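You operate a simulated robot arm through the tools that you are given. There is no shell and no other tool. Be economical: measure what you need, move in short steps, check, and stop when the job is done.

The job below is to be done with a simulated two-armed robot. You get a single attempt, and the scene is never put back.

JOB
Renew the cloudier well, wash the grey lens in it and lay it on the slate mat.
Fine: one run; glass untouched; the other lenses stay on the tray.

Only the result counts: the job must be done as asked and must still hold three seconds after the hand-in. Knocking over, shifting, dropping, spilling or breaking anything else fails it.

ROBOT AND FRAMES
Two 7-joint arms with fingered hands on one trunk, on a base that drives. Base frame: it is fixed to the floor where the robot stands at the start and does not move with it; the origin is under the middle of the robot, x ahead of it, y to its left, z up. Readings come in mm, degrees, newtons and seconds.
The left shoulder is at the start at [70, 157, 1214], the right one opposite. With the tool pointing down near the work surface each hand reaches from about 300 to 900 mm from the robot's upright axis, wherever it stands, measured 20 degrees to its own side. Places, roughly: slate mat [500, -500, 900]. Payload 5 kg a hand.
The TCP of each hand is the grasp point between the finger pads, 31 mm short of the fingertips. In the tool frame z runs along the fingers and y along their closing line. The gripper opens to 156 mm. The gripper's body begins 88 mm behind the TCP. The gripper is a hand of 4 fingers: y runs from the thumb to the fingers, the wrist lies at [0, 0, -249] in the tool frame.
Orientation is that of the tool frame in the base frame, as a unit quaternion [x, y, z, w]. With the fingers straight down and closing along the base's y, the tool's x points along the base's -x, its y along +y and its z along -z.

CONTROLS
- The arms move only by the tool send_rows. It takes "left_deltas", "right_deltas" or both (then of equal length, played together; a hand with none holds still); each is one flat list of numbers, 6 for each row, row after row: the shift along the tool's x, y, z in units of 100 mm (1.0 is 100 mm), then the turn, a rotation vector about the tool's x, y, z in units of 60 degrees (1.0 is 60 degrees). In form: [x, y, z, wx, wy, wz, x, y, z, wx, wy, wz, ...]. A call has 1 to 10 rows; each row is the pose to reach, as a shift and turn from the pose commanded when the call began, along the tool's axes at that moment. A call with a number of a shift or a turn outside -1 to 1 is refused whole. A row lasts 0.2 s, in which the tool goes at most 50 mm and 8.6 degrees; a call with a longer step from one row to the next is refused whole. Where a pose cannot be reached the arm comes as near as it can. A force on the tool above 90 N (or 10 N above the force at the start of the call, whichever is more), or a blocked arm, ends the call early, and 0.2 s more pass. In this call time passes only in rows, and 0.2 s behind the last. It gives the time, the measured TCP pose, the force on the tool (base axes), the opening and the grip force at its end, in the units of the frame above (readings bear some noise), with the torque about the TCP (base axes, N m) and any sound that the robot's microphone picked up, and new pictures: "show" is both (left out), scene, wrist or none (wrist: the cameras of the hands that moved).
- Cameras (640 x 400 px; columns grow to the right, rows downward): "scene" is now at [137, -4.4, 1441.2]; the picture's right is [-0.06, -1.00, 0.00], its down [-0.60, 0.03, -0.80] and it looks along [0.80, -0.04, -0.60] (base axes); focal length 264 px, centre (320, 200). "left" rides on the left gripper at [-72, 2, -111] in its tool frame; the picture's right is [-0.02, -1.00, 0.00], its down [0.84, -0.02, -0.54] and it looks along [0.54, -0.01, 0.84] (tool axes); focal length 234 px, centre (320, 200). "right" rides on the right gripper at [72, 2, -111] in its tool frame; the picture's right is [-0.02, 1.00, 0.00], its down [-0.84, -0.02, -0.54] and it looks along [-0.54, -0.01, 0.84] (tool axes); focal length 234 px, centre (320, 200). There is no depth. A picture from a camera that has moved, and an enlarged one, comes with that camera's place and axes in the base frame and with its lens.
- lift_body(by): slides the trunk up (or, below 0, down) by that many mm; the arms and the scene camera ride with it, the base frame stays. It gives what a move gives, with no picture.
- base_move(legs): drives the robot by 1 to 6 legs, each [ahead, turn to the left] in mm and degrees, along the robot's own axes; the way and the turn of a leg run together, so that a leg with both is an arc; at most 1500 mm and 180 degrees a leg. The arms and the cameras ride along, it lands a little off, and it stops where it bumps. It gives what a move gives, and a new picture of the scene camera.
- curl_fingers(finger1, finger2, finger3, thumb_bend, hand): sets how far each is bent, from 0 (flat) to 1 (curled in); at 0.3 the hand is open as for a grip, at 0.7 the pads meet at the TCP. One left out holds its place. A second passes; each finger stops where it meets its share of the squeeze, and holds until it gets a number again. It is the only way to open and close the hand. It gives what a move gives, with no picture; readings hold the bend of each and the force on the fingers (four entries, about 0 where the hand has none), thumb and palm.
- turn_head(pan, tilt): turns the head with the scene camera to pan (to the left, within 86 degrees either way) and tilt (down, from -29 to 69), counted from straight ahead of the robot. It gives what a move gives, and a new picture of the scene camera.
- enlarge(camera, box): a new picture of the part [left, top, right, bottom] of that camera's present view, enlarged. It takes no simulated time.
- hand_in(): hands the job in; it is judged then, once.

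Go step by step. Nothing tells you exact positions but the pictures and the camera data: compare them with the known pose of the tool, close in by small moves and look again before you grip or let go. The budget is 120 turns and 260 pictures, counting those below and the enlarged ones. Unless the task says otherwise, let go and move clear before handing in, and close with one line.

The tools are called after "Request:" as name(argument=value, ...) on one line, values as JSON. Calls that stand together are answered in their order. send_rows: Moves the arms, as the interface text tells. Its arguments: {"type":"object","properties":{"left_deltas":{"type":"array","items":{"type":"number"}},"right_deltas":{"type":"array","items":{"type":"number"}},"show":{"type":"string","enum":["both","scene","wrist","none"]}},"required":[]} The other tools are called the same way: lift_body (by) slides the trunk up or down; curl_fingers (finger1, finger2, finger3, thumb_bend, hand) moves the fingers one by one; base_move (legs) drives the base; turn_head (pan, tilt) turns the head that bears the scene camera; enlarge (camera, box) takes an enlarged picture of a part of a camera's view; hand_in () hands the job in.

At the start:

```text
t: 0.0
left_tool_pos: [574.0, 435.4, 1148.7]
left_ee_rot: [-0.001, 1.0, 0.0, 0.001]
left_force: [-0.1, -0.3, 0.5]
left_moment: [0.04, -0.05, -0.01]
left_width: 155.9
left_grasp_force: 0.1
left_shape: jaw
left_bend: [0.3, 0.3, 0.3, 0.3]
left_finger forces: [0.0, 0.1, 0.0, 0.1, 0.0, 0.0]
right_tool_pos: [520.4, -124.5, 1207.4]
right_ee_rot: [0.001, 1.0, 0.001, 0.0]
right_force: [0.1, 0.2, 0.7]
right_moment: [-0.05, 0.0, 0.01]
right_width: 155.9
right_grasp_force: 0.0
right_shape: jaw
right_bend: [0.3, 0.3, 0.3, 0.3]
right_finger forces: [0.0, 0.0, 0.0, 0.0, 0.1, 0.0]
trunk travel left (down, up): [-600.0, 340.0]
robot x, y, heading: [-2.3, -2.7, -0.1]
head pan, tilt: [-3.2, 37.0]
```

scene: 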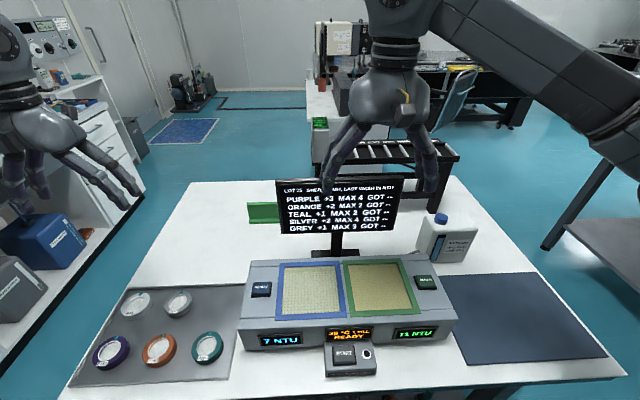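
right: 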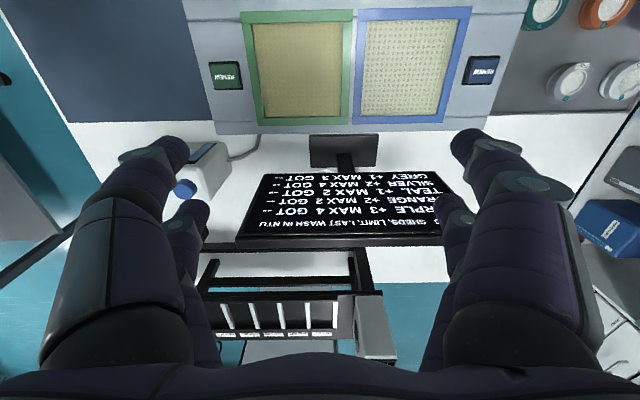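
left: 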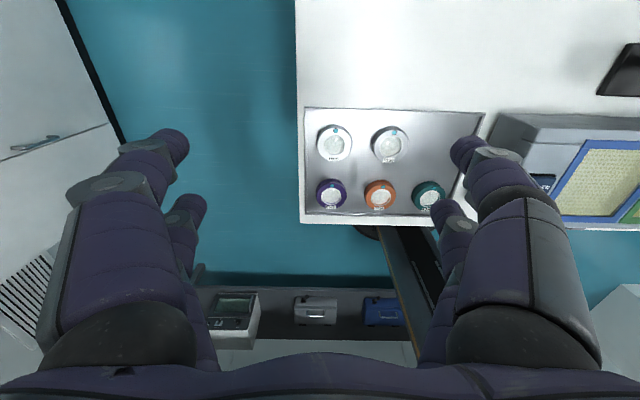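

I see a tray of five lenses on the left, a two-well washer with a blue well (7 NTU) and a green one (about 11 NTU), a monitor and the slate mat on the right. I'll enlarge the labels before doing anything.

Request:
enlarge(camera="scene", box=[230, 170, 480, 380])

Request:
enlarge(camera="scene", box=[70, 275, 250, 390])

Request:
enlarge(camera="left", box=[295, 100, 495, 225])

Request:
enlarge(camera="scene", box=[310, 320, 460, 390])

```text
1.90 times, centred on (355, 275) of scene
camera zoom: at [137.0, -4.4, 1441.2], right [-0.06, -1.0, 0.0], down [-0.6, 0.03, -0.8], along [0.8, -0.04, -0.6], focal length 503 px, centre (253, 57)
```

zoom: 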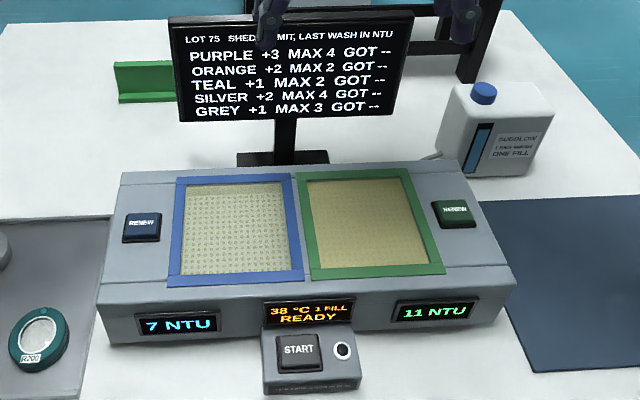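

```text
3.48 times, centred on (160, 332) of scene
camera zoom: at [137.0, -4.4, 1441.2], right [-0.06, -1.0, 0.0], down [-0.6, 0.03, -0.8], along [0.8, -0.04, -0.6], focal length 919 px, centre (876, -261)
```

zoom: 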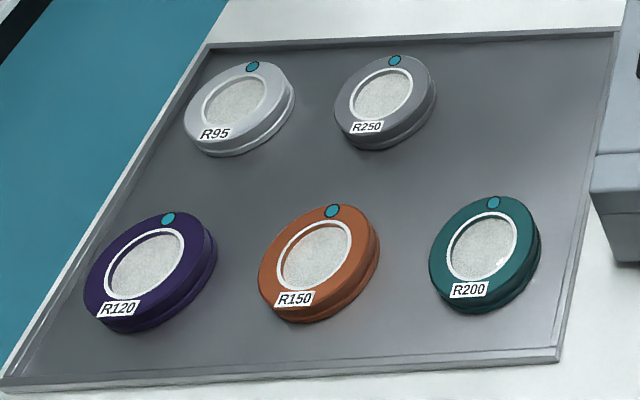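

```text
3.20 times, centred on (395, 162) of left
camera zoom: at [648.3, 438.3, 1260.7], right [0.02, -1.0, 0.0], down [-0.84, -0.02, 0.54], along [-0.54, -0.01, -0.84], focal length 749 px, centre (80, 320)
```

zoom: 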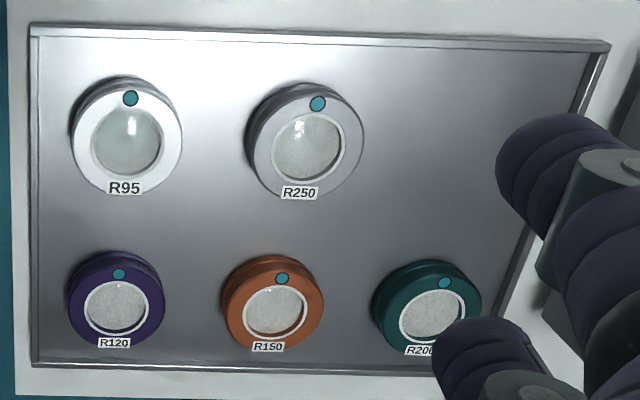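

```text
4.27 times, centred on (385, 355) of scene
camera zoom: at [137.0, -4.4, 1441.2], right [-0.06, -1.0, 0.0], down [-0.6, 0.03, -0.8], along [0.8, -0.04, -0.6], focal length 1128 px, centre (43, -461)
```

zoom: 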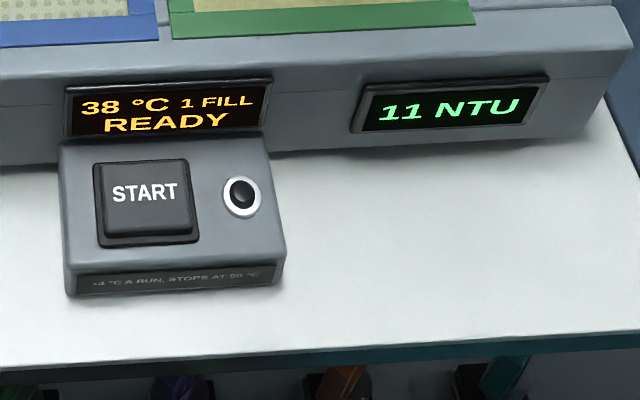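

The grey lens is R250 at about [512, 315, 870]. The green well is the cloudier one at 11 NTU, and its RENEW button is near [475, -254, 950]. I'll close the right hand to use as a pusher and bring it above that button.

Request:
curl_fingers(hand="right", finger1=0.7, finger2=0.7, finger3=0.7, thumb_bend=0.7)

Request:
send_rows(right_deltas=[0.15, -0.4, 0.2, 0, 0, 0, 0.3, -0.8, 0.4, 0, 0, 0, 0.45, -1.0, 0.8, 0, 0, 0, 0.45, -1.0, 1.0, 0, 0, 0])

```text
t: 1.0
left_tool_pos: [575.7, 435.8, 1149.4]
left_ee_rot: [0.0, 1.0, -0.001, 0.0]
left_force: [-0.1, 0.4, -0.4]
left_moment: [0.02, 0.02, 0.05]
left_width: 156.0
left_grasp_force: 0.1
left_shape: jaw
left_bend: [0.3, 0.3, 0.3, 0.3]
left_finger forces: [0.0, 0.0, 0.1, 0.2, 0.0, 0.0]
right_tool_pos: [520.0, -124.0, 1207.1]
right_ee_rot: [0.0, 1.0, 0.0, 0.0]
right_force: [1.0, -0.2, 0.4]
right_moment: [0.03, -0.02, 0.02]
right_width: 4.8
right_grasp_force: 0.2
right_shape: fingers
right_bend: [0.7, 0.7, 0.7, 0.7]
right_finger forces: [0.0, 0.0, 0.0, 0.1, 0.0, 0.0]
trunk travel left (down, up): [-600.0, 340.0]
robot x, y, heading: [0.2, 1.5, -0.1]
head pan, tilt: [-3.2, 37.0]
```

```text
t: 2.0
left_tool_pos: [575.9, 435.2, 1149.4]
left_ee_rot: [0.0, 1.0, 0.0, 0.0]
left_force: [-0.5, 0.7, -0.6]
left_moment: [0.01, 0.03, -0.01]
left_width: 156.0
left_grasp_force: 0.1
left_shape: jaw
left_bend: [0.3, 0.3, 0.3, 0.3]
left_finger forces: [0.1, 0.0, 0.1, 0.1, 0.0, 0.0]
right_tool_pos: [475.7, -223.8, 1108.1]
right_ee_rot: [0.0, 1.0, -0.001, -0.001]
right_force: [-0.2, -0.3, -0.6]
right_moment: [0.0, 0.04, -0.03]
right_width: 4.5
right_grasp_force: 0.0
right_shape: fingers
right_bend: [0.7, 0.7, 0.7, 0.7]
right_finger forces: [0.1, 0.0, 0.1, 0.1, 0.0, 0.1]
trunk travel left (down, up): [-600.0, 340.0]
robot x, y, heading: [-1.8, 1.7, -0.0]
head pan, tilt: [-3.2, 37.0]
camera scene: at [137.5, -4.7, 1441.2], right [-0.06, -1.0, 0.0], down [-0.6, 0.03, -0.8], along [0.8, -0.04, -0.6], focal length 264 px, centre (320, 200)
camera right: at [403.5, -221.9, 1217.7], right [0.02, 1.0, 0.0], down [0.84, -0.02, 0.55], along [0.55, -0.01, -0.84], focal length 234 px, centre (320, 200)
```

scene: 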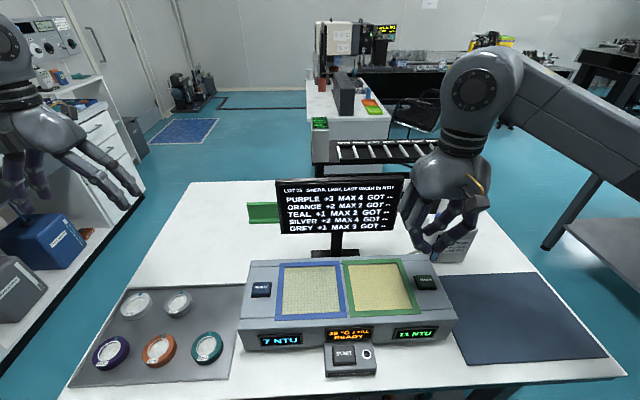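
right: 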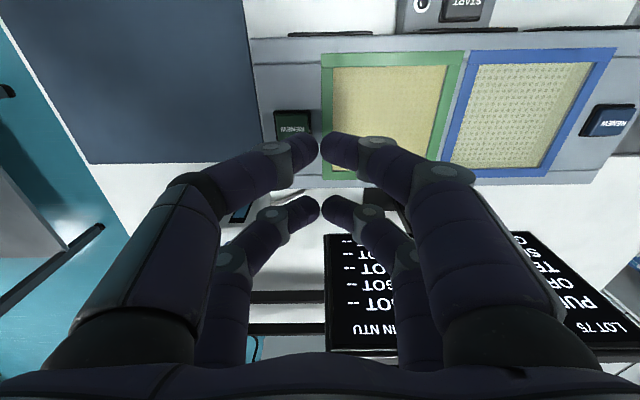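

The hand has two pairs of fingers about 45 mm apart. I'll straighten one finger to find out which is which.

Request:
curl_fingers(hand="right", finger1=0.3, finger2=1.0)

Request:
enlarge(camera="right", box=[0, 0, 640, 400])

Request:
enlarge(camera="scene", box=[360, 130, 520, 290])

```text
t: 3.0
left_tool_pos: [575.4, 434.5, 1148.9]
left_ee_rot: [0.0, 1.0, 0.0, 0.0]
left_force: [0.7, 0.7, -0.1]
left_moment: [0.01, -0.02, -0.04]
left_width: 155.7
left_grasp_force: 0.1
left_shape: jaw
left_bend: [0.3, 0.3, 0.3, 0.3]
left_finger forces: [0.0, 0.0, 0.0, 0.0, 0.0, 0.0]
right_tool_pos: [474.4, -223.2, 1108.4]
right_ee_rot: [0.0, 1.0, -0.001, 0.001]
right_force: [0.5, 0.1, -0.4]
right_moment: [0.0, 0.01, 0.01]
right_width: 81.9
right_grasp_force: 0.1
right_shape: fingers
right_bend: [0.3, 1.0, 0.69, 0.7]
right_finger forces: [0.0, 0.0, 0.0, 0.0, 0.0, 0.1]
trunk travel left (down, up): [-600.0, 340.0]
robot x, y, heading: [1.5, -0.8, -0.1]
head pan, tilt: [-3.2, 37.0]
```

```text
1.00 times, centred on (320, 200) of right
camera zoom: at [403.3, -221.7, 1218.0], right [0.02, 1.0, 0.0], down [0.84, -0.02, 0.54], along [0.54, -0.01, -0.84], focal length 234 px, centre (320, 200)
```

zoom: 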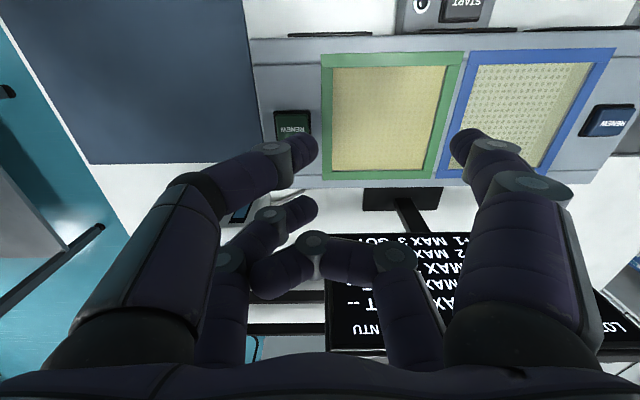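

```text
2.50 times, centred on (440, 210) of scene
camera zoom: at [137.1, -4.5, 1441.2], right [-0.06, -1.0, 0.0], down [-0.6, 0.03, -0.8], along [0.8, -0.04, -0.6], focal length 661 px, centre (20, 175)
```

zoom: 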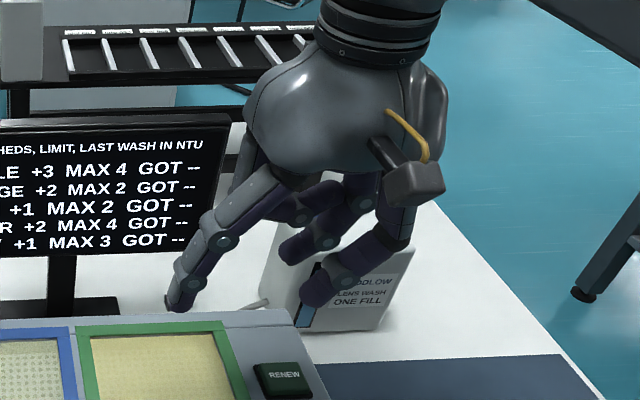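

finger1 is the +y near finger and finger2 the +y far one. I'll curl finger3 to see whether it is the far one on the −y side.

Request:
curl_fingers(hand="right", finger1=0.7, finger3=1.0)

Request:
send_rows(right_deltas=[0, -0.3, 0.3, 0, 0, 0, 0, -0.3, 0.5, 0, 0, 0])

```text
t: 4.0
left_tool_pos: [574.9, 436.3, 1149.5]
left_ee_rot: [0.0, 1.0, 0.0, 0.0]
left_force: [0.6, -0.2, 0.8]
left_moment: [-0.02, 0.01, -0.02]
left_width: 155.9
left_grasp_force: 0.0
left_shape: jaw
left_bend: [0.3, 0.3, 0.3, 0.3]
left_finger forces: [0.1, 0.1, 0.0, 0.0, 0.0, 0.1]
right_tool_pos: [475.0, -224.4, 1109.0]
right_ee_rot: [0.0, 1.0, 0.0, 0.0]
right_force: [0.3, -0.6, -0.3]
right_moment: [0.0, -0.01, -0.01]
right_width: 4.6
right_grasp_force: 0.1
right_shape: fingers
right_bend: [0.7, 1.0, 0.86, 0.7]
right_finger forces: [0.0, 0.1, 0.0, 0.0, 0.1, 0.1]
trunk travel left (down, up): [-600.0, 340.0]
robot x, y, heading: [1.0, 1.2, 0.0]
head pan, tilt: [-3.2, 37.0]
```

```text
t: 4.6
left_tool_pos: [576.4, 435.1, 1148.5]
left_ee_rot: [0.0, 1.0, 0.0, 0.0]
left_force: [0.7, 0.5, -0.4]
left_moment: [-0.02, 0.01, -0.01]
left_width: 156.0
left_grasp_force: 0.0
left_shape: jaw
left_bend: [0.3, 0.3, 0.3, 0.3]
left_finger forces: [0.1, 0.0, 0.1, 0.0, 0.0, 0.0]
right_tool_pos: [474.1, -252.9, 1058.6]
right_ee_rot: [0.0, 1.0, -0.001, 0.0]
right_force: [-1.0, 0.1, -0.9]
right_moment: [0.0, 0.01, 0.02]
right_width: 4.7
right_grasp_force: 0.0
right_shape: fingers
right_bend: [0.7, 1.0, 0.86, 0.7]
right_finger forces: [0.1, 0.1, 0.0, 0.1, 0.0, 0.0]
trunk travel left (down, up): [-600.0, 340.0]
robot x, y, heading: [-0.8, -1.2, 0.1]
head pan, tilt: [-3.2, 37.0]
camera scene: at [137.6, -3.6, 1441.2], right [-0.06, -1.0, 0.0], down [-0.6, 0.03, -0.8], along [0.8, -0.04, -0.6], focal length 264 px, centre (320, 200)
camera right: at [403.9, -250.8, 1168.3], right [0.02, 1.0, 0.0], down [0.84, -0.02, 0.54], along [0.54, -0.01, -0.84], focal length 234 px, centre (320, 200)
```

scene: 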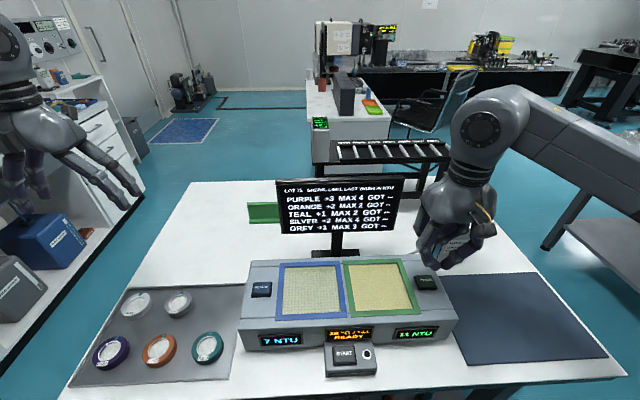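
right: 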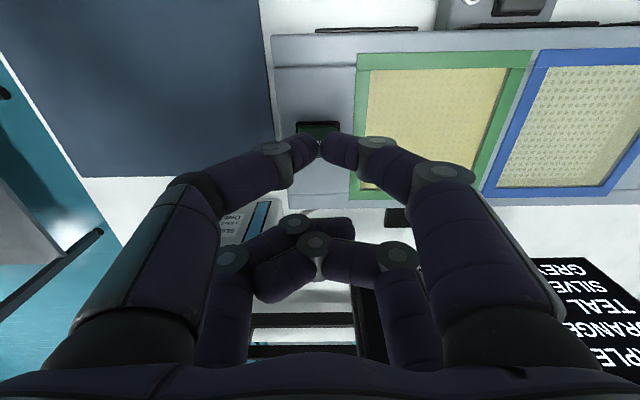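

The thumb and finger1 make the near pair, with tips about 20 mm toward the robot from the TCP. I'll shift 22 mm ahead so the tips are over the button, then lower.

Request:
send_rows(right_deltas=[-0.22, 0, 0.2, 0, 0, 0, -0.22, 0, 0.5, 0, 0, 0])

Request:
enlarge(camera="scene", box=[340, 200, 520, 320])

```text
t: 5.2
left_tool_pos: [574.2, 434.5, 1149.6]
left_ee_rot: [0.001, 1.0, 0.0, 0.001]
left_force: [-0.2, -0.3, 0.3]
left_moment: [-0.03, 0.0, 0.02]
left_width: 155.6
left_grasp_force: 0.0
left_shape: jaw
left_bend: [0.3, 0.3, 0.3, 0.3]
left_finger forces: [0.0, 0.1, 0.0, 0.0, 0.0, 0.0]
right_tool_pos: [496.2, -253.2, 1007.8]
right_ee_rot: [0.001, 1.0, 0.0, 0.0]
right_force: [0.2, -0.5, 0.7]
right_moment: [0.0, -0.01, 0.01]
right_width: 4.3
right_grasp_force: 0.1
right_shape: fingers
right_bend: [0.7, 1.0, 0.86, 0.7]
right_finger forces: [0.1, 0.0, 0.1, 0.0, 0.0, 0.1]
trunk travel left (down, up): [-600.0, 340.0]
robot x, y, heading: [0.6, -1.7, 0.1]
head pan, tilt: [-3.2, 37.0]
camera scene: at [136.7, -4.4, 1441.3], right [-0.06, -1.0, 0.0], down [-0.6, 0.03, -0.8], along [0.8, -0.04, -0.6], focal length 264 px, centre (320, 200)
camera right: at [424.8, -251.6, 1118.6], right [0.02, 1.0, 0.0], down [0.84, -0.02, 0.54], along [0.54, -0.01, -0.84], focal length 234 px, centre (320, 200)
```

scene: 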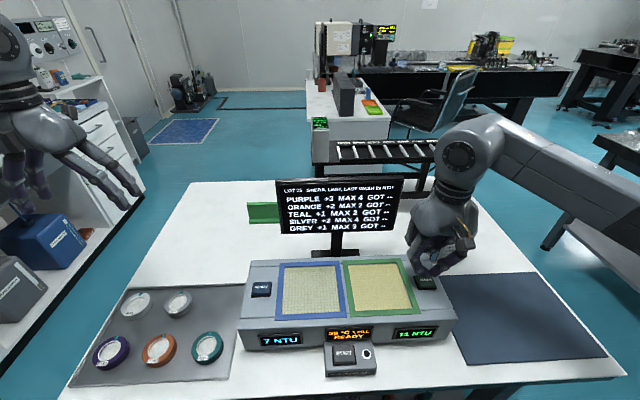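
right: 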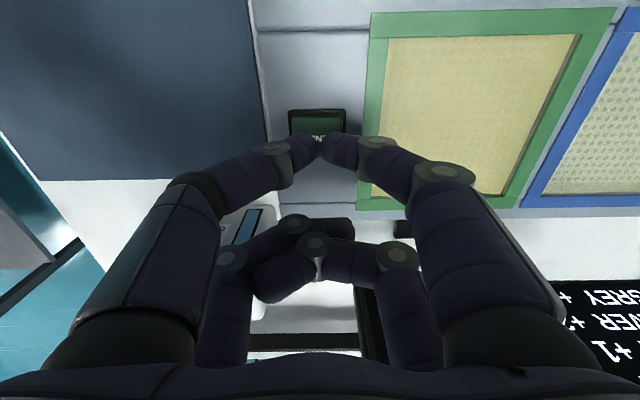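

```text
3.33 times, centred on (430, 260) of scene
camera zoom: at [136.7, -4.4, 1441.3], right [-0.06, -1.0, 0.0], down [-0.6, 0.03, -0.8], along [0.8, -0.04, -0.6], focal length 881 px, centre (-47, 0)
```

zoom: 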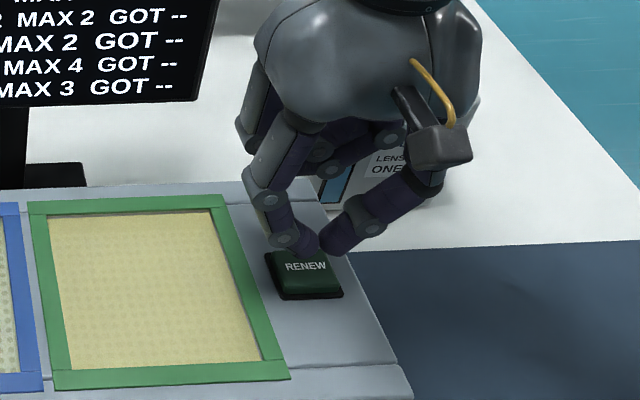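

The tips hover over the far part of the button. I'll lower in small steps and watch the force.

Request:
send_rows(right_deltas=[0.03, 0, 0.1, 0, 0, 0, 0.03, 0, 0.2, 0, 0, 0], show="none")

Request:
enlarge(camera="scene", box=[340, 200, 520, 350])

```text
t: 5.8
left_tool_pos: [575.7, 435.6, 1149.6]
left_ee_rot: [0.001, 1.0, 0.0, 0.001]
left_force: [0.4, -1.1, 0.3]
left_moment: [-0.03, -0.02, 0.0]
left_width: 155.9
left_grasp_force: 0.1
left_shape: jaw
left_bend: [0.3, 0.3, 0.3, 0.3]
left_finger forces: [0.1, 0.1, 0.0, 0.0, 0.0, 0.0]
right_tool_pos: [493.9, -254.1, 988.1]
right_ee_rot: [0.001, 1.0, 0.0, 0.001]
right_force: [0.3, -0.7, 0.0]
right_moment: [-0.03, 0.02, 0.01]
right_width: 4.6
right_grasp_force: 0.0
right_shape: fingers
right_bend: [0.7, 1.0, 0.87, 0.7]
right_finger forces: [0.0, 0.0, 0.0, 0.0, 0.0, 0.0]
trunk travel left (down, up): [-600.0, 340.0]
robot x, y, heading: [0.7, -2.8, -0.2]
head pan, tilt: [-3.2, 37.0]
```

```text
2.67 times, centred on (430, 275) of scene
camera zoom: at [136.9, -4.5, 1441.2], right [-0.06, -1.0, 0.0], down [-0.6, 0.03, -0.8], along [0.8, -0.04, -0.6], focal length 705 px, centre (27, 0)
```

zoom: 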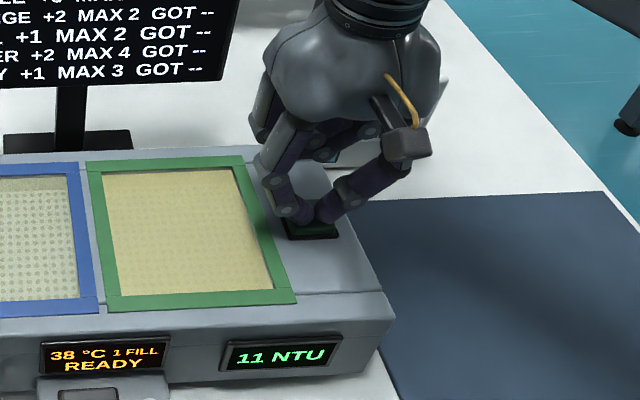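

Request:
send_rows(right_deltas=[0, 0, 0.04, 0, 0, 0, 0, 0, 0.08, 0, 0, 0], show="none")

Request:
enlarge(camera="scene", box=[340, 200, 520, 350])

```text
t: 6.4
left_tool_pos: [574.2, 435.0, 1150.1]
left_ee_rot: [0.0, 1.0, 0.0, 0.0]
left_force: [0.1, -0.5, -1.0]
left_moment: [0.0, 0.01, -0.01]
left_width: 156.0
left_grasp_force: 0.0
left_shape: jaw
left_bend: [0.3, 0.3, 0.3, 0.3]
left_finger forces: [0.0, 0.1, 0.0, 0.0, 0.0, 0.1]
right_tool_pos: [493.7, -254.1, 981.3]
right_ee_rot: [-0.001, 1.0, 0.0, 0.002]
right_force: [0.5, -0.9, 11.1]
right_moment: [-0.13, 0.21, 0.03]
right_width: 4.0
right_grasp_force: 5.7
right_shape: fingers
right_bend: [0.7, 1.0, 0.87, 0.7]
right_finger forces: [3.1, 0.1, 0.1, 0.0, 8.0, 0.1]
trunk travel left (down, up): [-600.0, 340.0]
robot x, y, heading: [-0.6, 0.8, -0.0]
head pan, tilt: [-3.2, 37.0]
heard: click
```

```text
2.67 times, centred on (430, 275) of scene
camera zoom: at [136.0, -4.1, 1441.6], right [-0.06, -1.0, 0.0], down [-0.6, 0.03, -0.8], along [0.8, -0.04, -0.6], focal length 705 px, centre (27, 0)
```

zoom: 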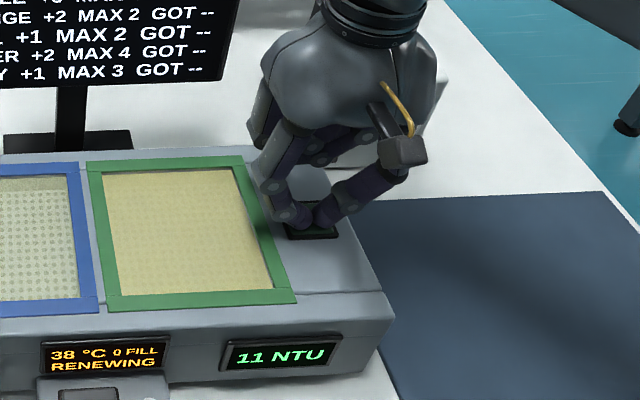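

The button clicked and the display reads RENEWING with 0 fills left. I'll raise and clear the right hand while the left hand moves toward the grey lens, partly closing so it doesn't touch the neighbours.

Request:
send_rows(right_deltas=[0, 0, -0.4, 0, 0, 0, 0, -0.2, -0.8, 0, 0, 0, 0, -0.6, -1.0, 0, 0, 0, 0, -1.0, -1.0, 0, 0, 0], left_deltas=[0.2, -0.3, 0.1, 0, 0, 0, 0.4, -0.6, 0.2, 0, 0, 0, 0.6, -0.9, 0.3, 0, 0, 0, 0.63, -1.0, 0.7, 0, 0, 0], show="none")

Request:
curl_fingers(hand="left", finger1=0.48, finger2=0.48, finger3=0.48, thumb_bend=0.48)

Request:
send_rows(left_deltas=[0, -0.2, 0.2, 0, 0, 0])

Request:
enlarge(camera="scene", box=[230, 240, 480, 390])

```text
t: 7.4
left_tool_pos: [510.4, 334.0, 1079.5]
left_ee_rot: [0.0, 1.0, 0.0, 0.001]
left_force: [0.5, -0.2, 0.2]
left_moment: [0.0, 0.0, 0.02]
left_width: 156.1
left_grasp_force: 0.1
left_shape: jaw
left_bend: [0.3, 0.3, 0.3, 0.3]
left_finger forces: [0.0, 0.0, 0.0, 0.0, 0.0, 0.0]
right_tool_pos: [493.3, -353.0, 1079.9]
right_ee_rot: [-0.001, 1.0, 0.001, 0.0]
right_force: [0.4, -0.1, -0.8]
right_moment: [-0.03, 0.0, 0.01]
right_width: 4.1
right_grasp_force: 0.0
right_shape: fingers
right_bend: [0.7, 1.0, 0.87, 0.7]
right_finger forces: [0.0, 0.0, 0.1, 0.0, 0.0, 0.0]
trunk travel left (down, up): [-600.0, 340.0]
robot x, y, heading: [-0.9, -1.5, 0.2]
head pan, tilt: [-3.2, 37.0]
```

```text
t: 8.4
left_tool_pos: [510.7, 334.4, 1079.3]
left_ee_rot: [0.0, 1.0, 0.0, 0.001]
left_force: [0.3, -0.8, 0.1]
left_moment: [0.03, 0.02, 0.01]
left_width: 89.7
left_grasp_force: 0.1
left_shape: fingers
left_bend: [0.48, 0.48, 0.48, 0.48]
left_finger forces: [0.0, 0.0, 0.0, 0.0, 0.1, 0.1]
right_tool_pos: [493.1, -353.0, 1080.0]
right_ee_rot: [0.0, 1.0, 0.0, 0.0]
right_force: [-0.1, 0.0, 0.3]
right_moment: [-0.01, 0.0, 0.02]
right_width: 4.3
right_grasp_force: 0.1
right_shape: fingers
right_bend: [0.7, 1.0, 0.87, 0.7]
right_finger forces: [0.1, 0.1, 0.0, 0.0, 0.0, 0.0]
trunk travel left (down, up): [-600.0, 340.0]
robot x, y, heading: [0.7, 0.8, 0.1]
head pan, tilt: [-3.2, 37.0]
```

```text
t: 8.8
left_tool_pos: [511.8, 314.1, 1059.4]
left_ee_rot: [-0.001, 1.0, 0.0, 0.0]
left_force: [-0.7, -1.0, 0.3]
left_moment: [0.01, 0.0, 0.01]
left_width: 89.4
left_grasp_force: 0.2
left_shape: fingers
left_bend: [0.48, 0.48, 0.48, 0.48]
left_finger forces: [0.0, 0.0, 0.0, 0.0, 0.0, 0.0]
right_tool_pos: [494.9, -353.9, 1080.8]
right_ee_rot: [0.001, 1.0, 0.0, 0.0]
right_force: [0.4, 0.9, -0.8]
right_moment: [0.0, 0.02, -0.01]
right_width: 4.3
right_grasp_force: 0.1
right_shape: fingers
right_bend: [0.7, 1.0, 0.87, 0.7]
right_finger forces: [0.1, 0.0, 0.0, 0.0, 0.0, 0.0]
trunk travel left (down, up): [-600.0, 340.0]
robot x, y, heading: [-1.8, -0.6, -0.1]
head pan, tilt: [-3.2, 37.0]
camera scene: at [138.0, -5.4, 1441.1], right [-0.06, -1.0, 0.0], down [-0.6, 0.03, -0.8], along [0.8, -0.04, -0.6], focal length 264 px, centre (320, 200)
camera left: at [585.1, 316.8, 1170.7], right [0.03, -1.0, 0.0], down [-0.84, -0.02, 0.55], along [-0.55, -0.01, -0.84], focal length 234 px, centre (320, 200)
```

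scene: 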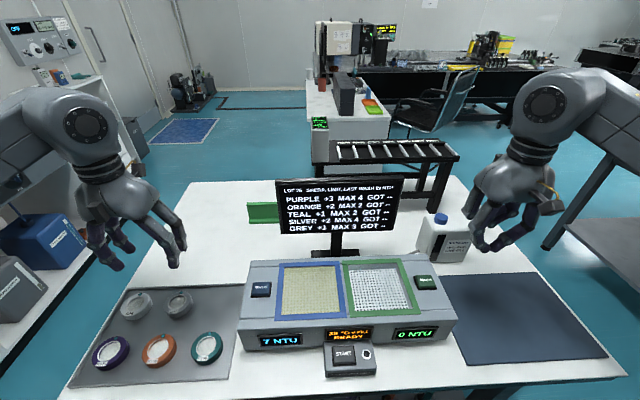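
left: 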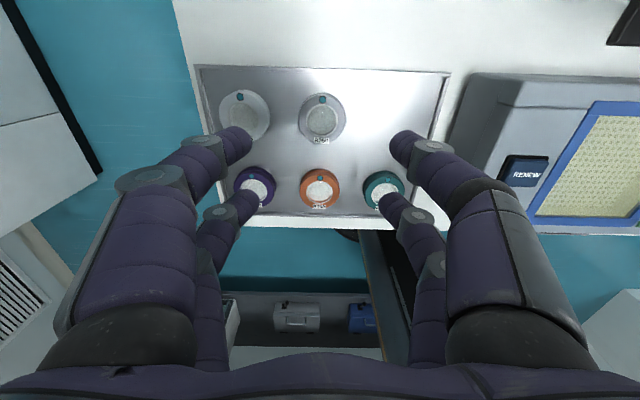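

```text
2.56 times, centred on (355, 315) of scene
camera zoom: at [138.0, -5.4, 1441.1], right [-0.06, -1.0, 0.0], down [-0.6, 0.03, -0.8], along [0.8, -0.04, -0.6], focal length 676 px, centre (230, -94)
```

zoom: 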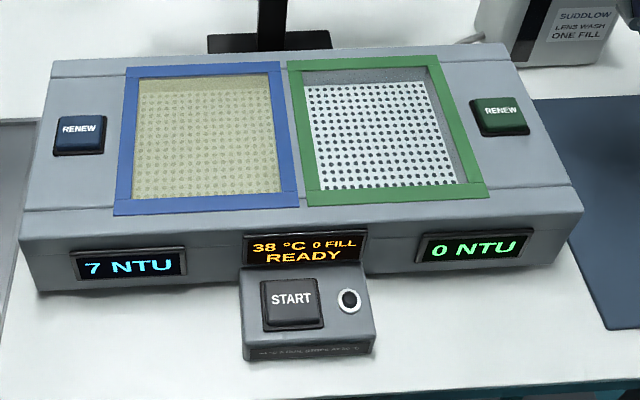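

The green well now reads 0 NTU and READY. The left hand is nearly centred over the grey lens, so I'll narrow the fingers a little more for clearance and lower partway.

Request:
curl_fingers(hand="left", finger1=0.53, finger2=0.53, finger3=0.53, thumb_bend=0.53)

Request:
send_rows(left_deltas=[0.03, 0, 0.4, 0, 0, 0, 0.03, 0, 0.8, 0, 0, 0, 0.03, 0, 1.0, 0, 0, 0], show="wrist")

Request:
enlarge(camera="scene", box=[70, 200, 270, 390])

```text
t: 9.8
left_tool_pos: [511.4, 313.3, 1059.6]
left_ee_rot: [0.0, 1.0, 0.0, 0.0]
left_force: [0.0, -0.1, -0.2]
left_moment: [-0.05, -0.01, 0.01]
left_width: 69.8
left_grasp_force: 0.0
left_shape: fingers
left_bend: [0.53, 0.53, 0.53, 0.53]
left_finger forces: [0.0, 0.0, 0.0, 0.0, 0.0, 0.0]
right_tool_pos: [494.4, -353.7, 1080.0]
right_ee_rot: [0.0, 1.0, 0.0, 0.001]
right_force: [-0.8, -0.9, 0.5]
right_moment: [-0.02, -0.03, 0.02]
right_width: 4.2
right_grasp_force: 0.1
right_shape: fingers
right_bend: [0.7, 1.0, 0.87, 0.7]
right_finger forces: [0.1, 0.0, 0.0, 0.0, 0.0, 0.1]
trunk travel left (down, up): [-600.0, 340.0]
robot x, y, heading: [-0.3, 1.1, -0.0]
head pan, tilt: [-3.2, 37.0]
```

```text
t: 10.6
left_tool_pos: [509.1, 314.5, 958.9]
left_ee_rot: [0.001, 1.0, -0.001, 0.001]
left_force: [0.3, 0.5, 0.3]
left_moment: [0.01, -0.02, -0.01]
left_width: 69.5
left_grasp_force: 0.0
left_shape: fingers
left_bend: [0.53, 0.53, 0.53, 0.53]
left_finger forces: [0.2, 0.1, 0.1, 0.0, 0.0, 0.0]
right_tool_pos: [494.1, -353.1, 1080.8]
right_ee_rot: [-0.001, 1.0, 0.0, 0.001]
right_force: [-0.1, 0.4, -0.2]
right_moment: [0.0, -0.02, 0.02]
right_width: 4.1
right_grasp_force: 0.1
right_shape: fingers
right_bend: [0.7, 1.0, 0.87, 0.7]
right_finger forces: [0.0, 0.0, 0.0, 0.0, 0.0, 0.0]
trunk travel left (down, up): [-600.0, 340.0]
robot x, y, heading: [-1.1, 2.2, 0.1]
head pan, tilt: [-3.2, 37.0]
camera left: at [582.2, 318.1, 1070.0], right [0.02, -1.0, 0.0], down [-0.84, -0.02, 0.55], along [-0.54, -0.01, -0.84], focal length 234 px, centre (320, 200)
```

left: 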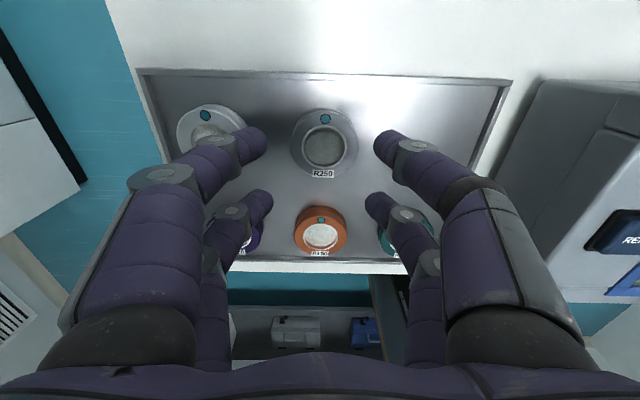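

```text
2.11 times, centred on (170, 295) of scene
camera zoom: at [137.0, -4.5, 1441.2], right [-0.06, -1.0, 0.0], down [-0.6, 0.03, -0.8], along [0.8, -0.04, -0.6], focal length 556 px, centre (636, 0)
```

zoom: 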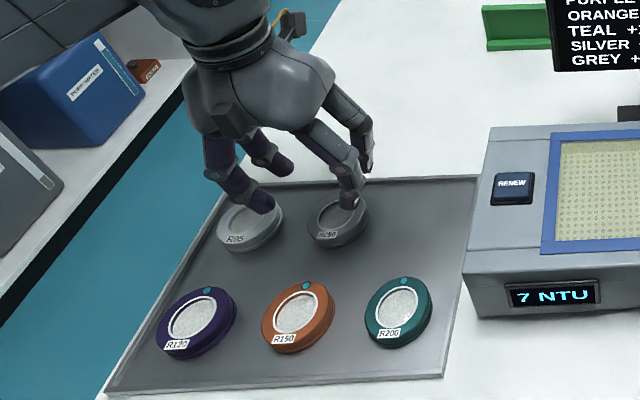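

The hand is centred in y and needs about 3 mm more in x. I'll lower another 45 mm and look from both sides.

Request:
send_rows(left_deltas=[-0.03, 0, 0.25, 0, 0, 0, -0.03, 0, 0.45, 0, 0, 0], show="wrist")

Request:
enlarge(camera="scene", box=[100, 240, 240, 350])

```text
t: 11.2
left_tool_pos: [513.3, 316.5, 914.2]
left_ee_rot: [0.0, 1.0, 0.0, -0.001]
left_force: [0.2, -1.0, 0.2]
left_moment: [-0.01, -0.01, 0.01]
left_width: 69.4
left_grasp_force: 0.0
left_shape: fingers
left_bend: [0.53, 0.53, 0.53, 0.53]
left_finger forces: [0.0, 0.0, 0.0, 0.0, 0.1, 0.0]
right_tool_pos: [493.5, -351.7, 1081.0]
right_ee_rot: [0.0, 1.0, 0.001, 0.0]
right_force: [-0.8, 0.6, 0.3]
right_moment: [0.03, 0.0, 0.02]
right_width: 4.1
right_grasp_force: 0.1
right_shape: fingers
right_bend: [0.7, 1.0, 0.87, 0.7]
right_finger forces: [0.1, 0.0, 0.1, 0.0, 0.1, 0.1]
trunk travel left (down, up): [-600.0, 340.0]
robot x, y, heading: [2.7, -1.4, -0.2]
head pan, tilt: [-3.2, 37.0]
camera left: at [585.6, 318.9, 1025.7], right [0.02, -1.0, 0.0], down [-0.84, -0.02, 0.54], along [-0.54, -0.01, -0.84], focal length 234 px, centre (320, 200)
```

left: 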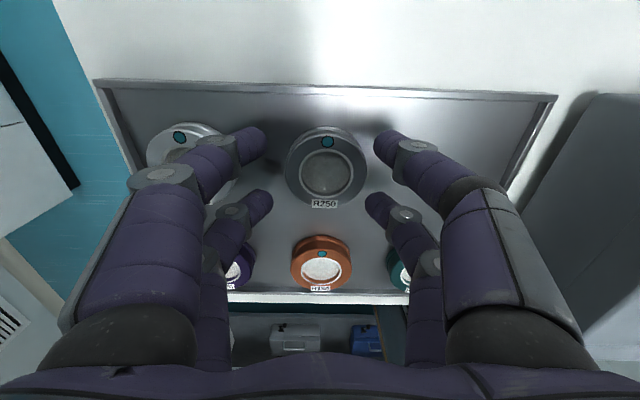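

```text
3.64 times, centred on (170, 295) of scene
camera zoom: at [136.9, -4.4, 1441.3], right [-0.06, -1.0, 0.0], down [-0.6, 0.03, -0.8], along [0.8, -0.04, -0.6], focal length 961 px, centre (866, -146)
```

zoom: 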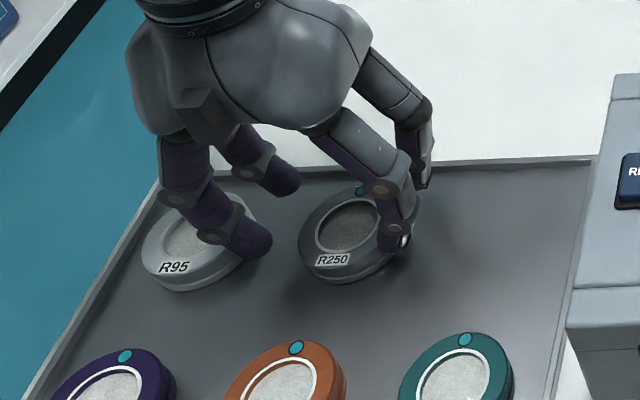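

Closing along y, the left finger's knuckle would come close to the silver lens. I'll narrow the opening further and shift 2 mm away from it, which still leaves the rim clear, and stop a bit higher.

Request:
curl_fingers(hand="left", finger1=0.565, finger2=0.565, finger3=0.565, thumb_bend=0.565)

Request:
send_rows(left_deltas=[0, -0.02, 0.04, 0, 0, 0], show="wrist")

Request:
enlarge(camera="scene", box=[110, 250, 220, 340])

Request:
enlarge(camera="left", box=[140, 90, 460, 290])

```text
t: 12.2
left_tool_pos: [513.1, 315.9, 914.6]
left_ee_rot: [0.0, 1.0, 0.0, 0.0]
left_force: [-1.3, 0.4, 0.0]
left_moment: [0.04, 0.0, 0.0]
left_width: 57.4
left_grasp_force: 0.1
left_shape: fingers
left_bend: [0.56, 0.56, 0.56, 0.56]
left_finger forces: [0.1, 0.0, 0.0, 0.0, 0.0, 0.0]
right_tool_pos: [494.0, -352.0, 1080.0]
right_ee_rot: [0.0, 1.0, 0.0, 0.0]
right_force: [-0.2, 0.5, -0.1]
right_moment: [0.01, -0.02, -0.02]
right_width: 4.1
right_grasp_force: 0.1
right_shape: fingers
right_bend: [0.7, 1.0, 0.87, 0.7]
right_finger forces: [0.0, 0.1, 0.0, 0.0, 0.1, 0.0]
trunk travel left (down, up): [-600.0, 340.0]
robot x, y, heading: [-1.9, -3.3, -0.1]
head pan, tilt: [-3.2, 37.0]
```

```text
t: 12.6
left_tool_pos: [512.2, 312.9, 909.5]
left_ee_rot: [0.0, 1.0, 0.0, 0.0]
left_force: [0.1, -0.1, 0.0]
left_moment: [0.0, 0.01, 0.05]
left_width: 57.6
left_grasp_force: 0.1
left_shape: fingers
left_bend: [0.56, 0.56, 0.56, 0.56]
left_finger forces: [0.0, 0.0, 0.0, 0.1, 0.1, 0.1]
right_tool_pos: [494.7, -354.2, 1080.7]
right_ee_rot: [0.001, 1.0, 0.0, 0.0]
right_force: [0.4, 0.6, 0.0]
right_moment: [0.0, 0.0, -0.03]
right_width: 4.3
right_grasp_force: 0.1
right_shape: fingers
right_bend: [0.7, 1.0, 0.87, 0.7]
right_finger forces: [0.1, 0.0, 0.1, 0.0, 0.0, 0.0]
trunk travel left (down, up): [-600.0, 340.0]
robot x, y, heading: [1.3, 2.0, 0.0]
head pan, tilt: [-3.2, 37.0]
camera left: at [585.6, 316.4, 1021.5], right [0.02, -1.0, 0.0], down [-0.84, -0.02, 0.55], along [-0.54, -0.01, -0.84], focal length 234 px, centre (320, 200)
```

left: 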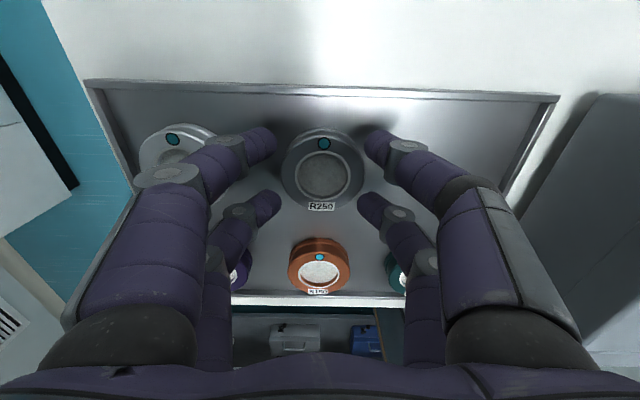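

```text
4.44 times, centred on (165, 295) of scene
camera zoom: at [137.2, -4.6, 1441.2], right [-0.06, -1.0, 0.0], down [-0.6, 0.03, -0.8], along [0.8, -0.04, -0.6], focal length 1174 px, centre (1009, -222)
```

zoom: 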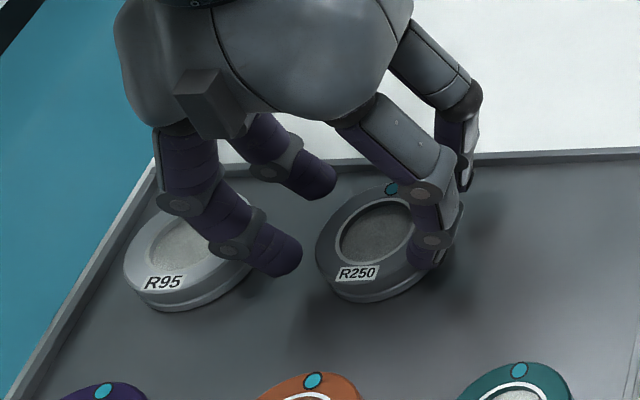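

```text
2.00 times, centred on (300, 190) of left
camera zoom: at [585.6, 316.4, 1021.5], right [0.02, -1.0, 0.0], down [-0.84, -0.02, 0.55], along [-0.54, -0.01, -0.84], focal length 468 px, centre (360, 220)
```

zoom: 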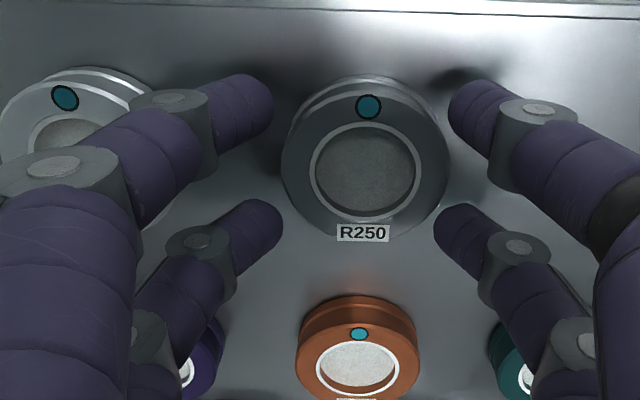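

The fingers straddle the rim evenly and clear the silver lens. I'll lower 10 mm and check again.

Request:
send_rows(left_deltas=[0.01, 0, 0.05, 0, 0, 0, 0.01, 0, 0.1, 0, 0, 0], show="none")

Request:
enlarge(camera="scene", box=[110, 250, 220, 340])

Request:
enlarge(camera="left", box=[140, 90, 460, 290])

```text
t: 13.2
left_tool_pos: [512.4, 313.3, 900.7]
left_ee_rot: [0.0, 1.0, 0.001, 0.0]
left_force: [-0.6, -0.3, -0.2]
left_moment: [0.01, 0.01, 0.02]
left_width: 57.7
left_grasp_force: 0.0
left_shape: fingers
left_bend: [0.56, 0.56, 0.56, 0.56]
left_finger forces: [0.0, 0.0, 0.1, 0.0, 0.1, 0.1]
right_tool_pos: [494.0, -352.2, 1080.6]
right_ee_rot: [0.0, 1.0, 0.0, 0.0]
right_force: [-0.1, 0.4, 0.5]
right_moment: [0.01, -0.02, 0.03]
right_width: 4.2
right_grasp_force: 0.1
right_shape: fingers
right_bend: [0.7, 1.0, 0.87, 0.7]
right_finger forces: [0.0, 0.1, 0.0, 0.1, 0.1, 0.1]
trunk travel left (down, up): [-600.0, 340.0]
robot x, y, heading: [0.6, 4.0, 0.1]
head pan, tilt: [-3.2, 37.0]
```

```text
4.44 times, centred on (165, 295) of scene
camera zoom: at [137.1, -4.5, 1441.2], right [-0.06, -1.0, 0.0], down [-0.6, 0.03, -0.8], along [0.8, -0.04, -0.6], focal length 1174 px, centre (1009, -222)
```

zoom: 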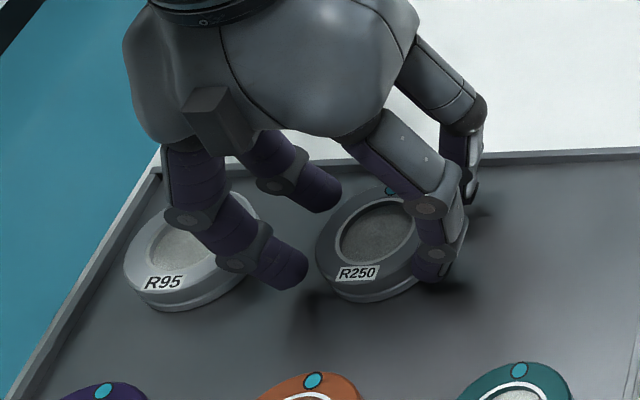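

```text
2.00 times, centred on (300, 190) of left
camera zoom: at [584.2, 316.4, 1011.5], right [0.02, -1.0, 0.0], down [-0.84, -0.02, 0.54], along [-0.54, -0.01, -0.84], focal length 468 px, centre (360, 220)
```

zoom: 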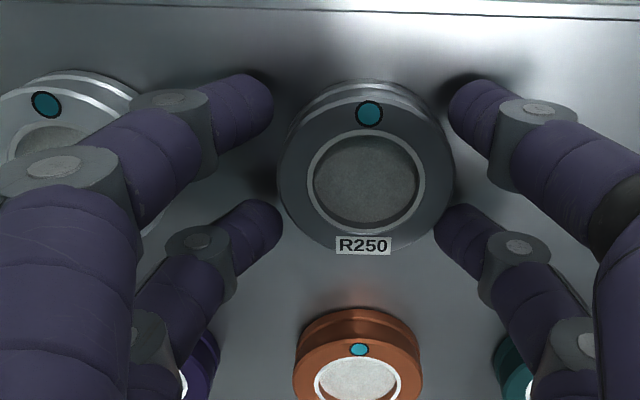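

Clear so far. I'll go down 4 mm more and close gently until the rim is met.

Request:
send_rows(left_deltas=[0, -0.01, 0.04, 0, 0, 0], show="none")

Request:
curl_fingers(hand="left", finger1=0.6, finger2=0.6, finger3=0.6, thumb_bend=0.6)

Request:
enlarge(camera="left", box=[140, 90, 460, 290])

Request:
enlarge(camera="scene", box=[110, 250, 220, 340])

```text
t: 13.6
left_tool_pos: [511.4, 310.8, 896.1]
left_ee_rot: [0.0, 1.0, 0.001, 0.0]
left_force: [-0.5, -0.5, 0.6]
left_moment: [-0.02, 0.0, -0.05]
left_width: 57.6
left_grasp_force: 0.0
left_shape: fingers
left_bend: [0.56, 0.56, 0.56, 0.56]
left_finger forces: [0.0, 0.0, 0.0, 0.1, 0.0, 0.1]
right_tool_pos: [493.4, -352.7, 1081.4]
right_ee_rot: [0.0, 1.0, 0.0, 0.0]
right_force: [-0.3, 0.4, 0.3]
right_moment: [0.01, -0.02, 0.01]
right_width: 4.3
right_grasp_force: 0.1
right_shape: fingers
right_bend: [0.7, 1.0, 0.87, 0.7]
right_finger forces: [0.0, 0.0, 0.0, 0.1, 0.0, 0.1]
trunk travel left (down, up): [-600.0, 340.0]
robot x, y, heading: [-2.7, 3.2, -0.1]
head pan, tilt: [-3.2, 37.0]
```

```text
t: 14.6
left_tool_pos: [512.0, 311.9, 895.1]
left_ee_rot: [0.0, 1.0, 0.0, 0.001]
left_force: [0.7, -0.5, 0.0]
left_moment: [0.02, -0.04, 0.01]
left_width: 44.5
left_grasp_force: 2.4
left_shape: fingers
left_bend: [0.59, 0.58, 0.58, 0.6]
left_finger forces: [0.4, 1.5, 1.4, 0.0, 0.8, 0.0]
right_tool_pos: [493.2, -353.7, 1080.2]
right_ee_rot: [0.0, 1.0, -0.001, 0.0]
right_force: [0.2, -1.1, 0.5]
right_moment: [-0.02, -0.02, -0.03]
right_width: 4.3
right_grasp_force: 0.0
right_shape: fingers
right_bend: [0.7, 1.0, 0.87, 0.7]
right_finger forces: [0.0, 0.0, 0.0, 0.1, 0.1, 0.1]
trunk travel left (down, up): [-600.0, 340.0]
robot x, y, heading: [-0.5, -1.1, 0.1]
head pan, tilt: [-3.2, 37.0]
```

```text
2.00 times, centred on (300, 190) of left
camera zoom: at [584.1, 315.2, 1007.4], right [0.02, -1.0, 0.0], down [-0.84, -0.02, 0.54], along [-0.54, -0.01, -0.84], focal length 468 px, centre (360, 220)
```

zoom: 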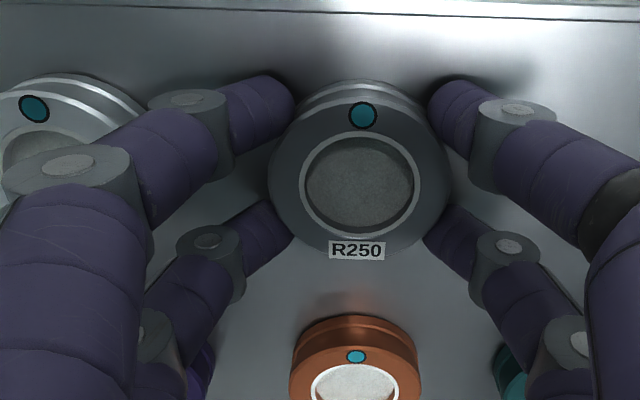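

```text
4.44 times, centred on (165, 295) of scene
camera zoom: at [137.1, -4.5, 1441.2], right [-0.06, -1.0, 0.0], down [-0.6, 0.03, -0.8], along [0.8, -0.04, -0.6], focal length 1174 px, centre (1009, -222)
```

zoom: 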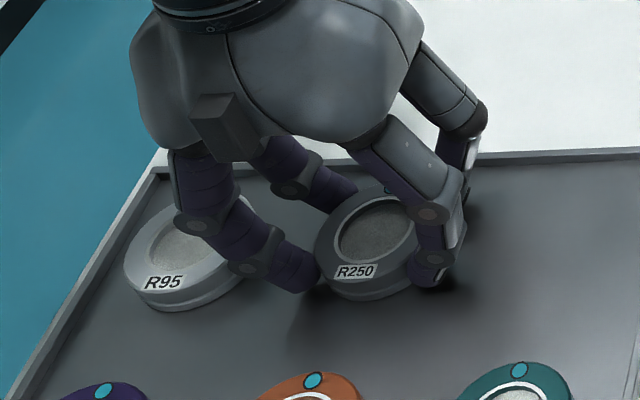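

All four fingers touch the rim, so I'll tighten and lift slightly to test the hold.

Request:
curl_fingers(hand="left", finger1=0.66, finger2=0.66, finger3=0.66, thumb_bend=0.66)

Request:
send_rows(left_deltas=[0, 0, -0.1, 0, 0, 0, 0, 0, -0.3, 0, 0, 0], show="wrist")

Request:
enlarge(camera="scene", box=[80, 230, 260, 390])

```text
t: 15.6
left_tool_pos: [511.6, 312.3, 895.9]
left_ee_rot: [-0.001, 1.0, 0.001, 0.0]
left_force: [-0.9, -0.2, 0.6]
left_moment: [0.0, -0.01, 0.01]
left_width: 40.9
left_grasp_force: 12.1
left_shape: fingers
left_bend: [0.6, 0.58, 0.59, 0.63]
left_finger forces: [5.7, 6.6, 5.4, 0.0, 6.6, 0.0]
right_tool_pos: [493.4, -351.6, 1081.2]
right_ee_rot: [0.0, 1.0, 0.0, -0.001]
right_force: [-1.8, 0.0, -0.4]
right_moment: [0.0, 0.01, -0.01]
right_width: 4.4
right_grasp_force: 0.0
right_shape: fingers
right_bend: [0.7, 1.0, 0.87, 0.7]
right_finger forces: [0.0, 0.1, 0.0, 0.0, 0.0, 0.0]
trunk travel left (down, up): [-600.0, 340.0]
robot x, y, heading: [-0.6, -2.0, -0.1]
head pan, tilt: [-3.2, 37.0]
```

```text
t: 16.2
left_tool_pos: [510.7, 311.0, 926.1]
left_ee_rot: [0.0, 1.0, 0.002, 0.0]
left_force: [0.6, 0.8, -1.1]
left_moment: [-0.01, -0.01, -0.02]
left_width: 40.8
left_grasp_force: 11.4
left_shape: fingers
left_bend: [0.6, 0.58, 0.59, 0.63]
left_finger forces: [5.7, 6.5, 5.4, 0.0, 6.7, 0.0]
right_tool_pos: [493.7, -353.7, 1080.8]
right_ee_rot: [0.0, 1.0, 0.0, 0.0]
right_force: [1.1, 0.7, -0.3]
right_moment: [-0.02, -0.01, 0.0]
right_width: 4.3
right_grasp_force: 0.0
right_shape: fingers
right_bend: [0.7, 1.0, 0.87, 0.7]
right_finger forces: [0.1, 0.0, 0.0, 0.0, 0.1, 0.0]
trunk travel left (down, up): [-600.0, 340.0]
robot x, y, heading: [0.5, 0.7, 0.1]
head pan, tilt: [-3.2, 37.0]
camera left: at [583.7, 314.3, 1038.0], right [0.02, -1.0, 0.0], down [-0.84, -0.02, 0.54], along [-0.54, -0.01, -0.84], focal length 234 px, centre (320, 200)
```

left: 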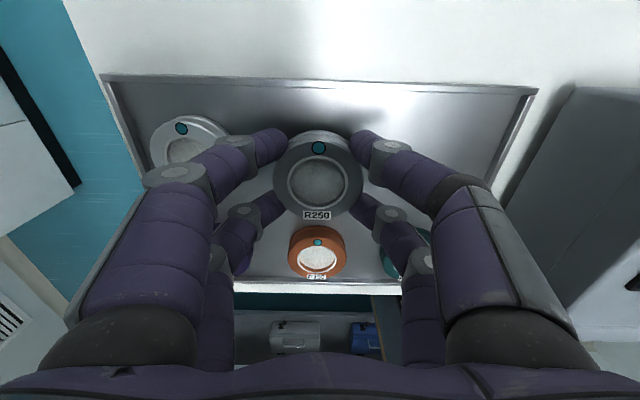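

```text
2.50 times, centred on (170, 310) of scene
camera zoom: at [136.8, -4.8, 1441.2], right [-0.06, -1.0, 0.0], down [-0.6, 0.03, -0.8], along [0.8, -0.04, -0.6], focal length 661 px, centre (695, -75)
```

zoom: 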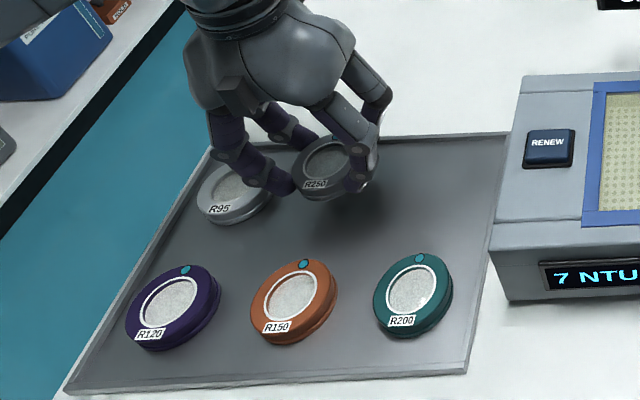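

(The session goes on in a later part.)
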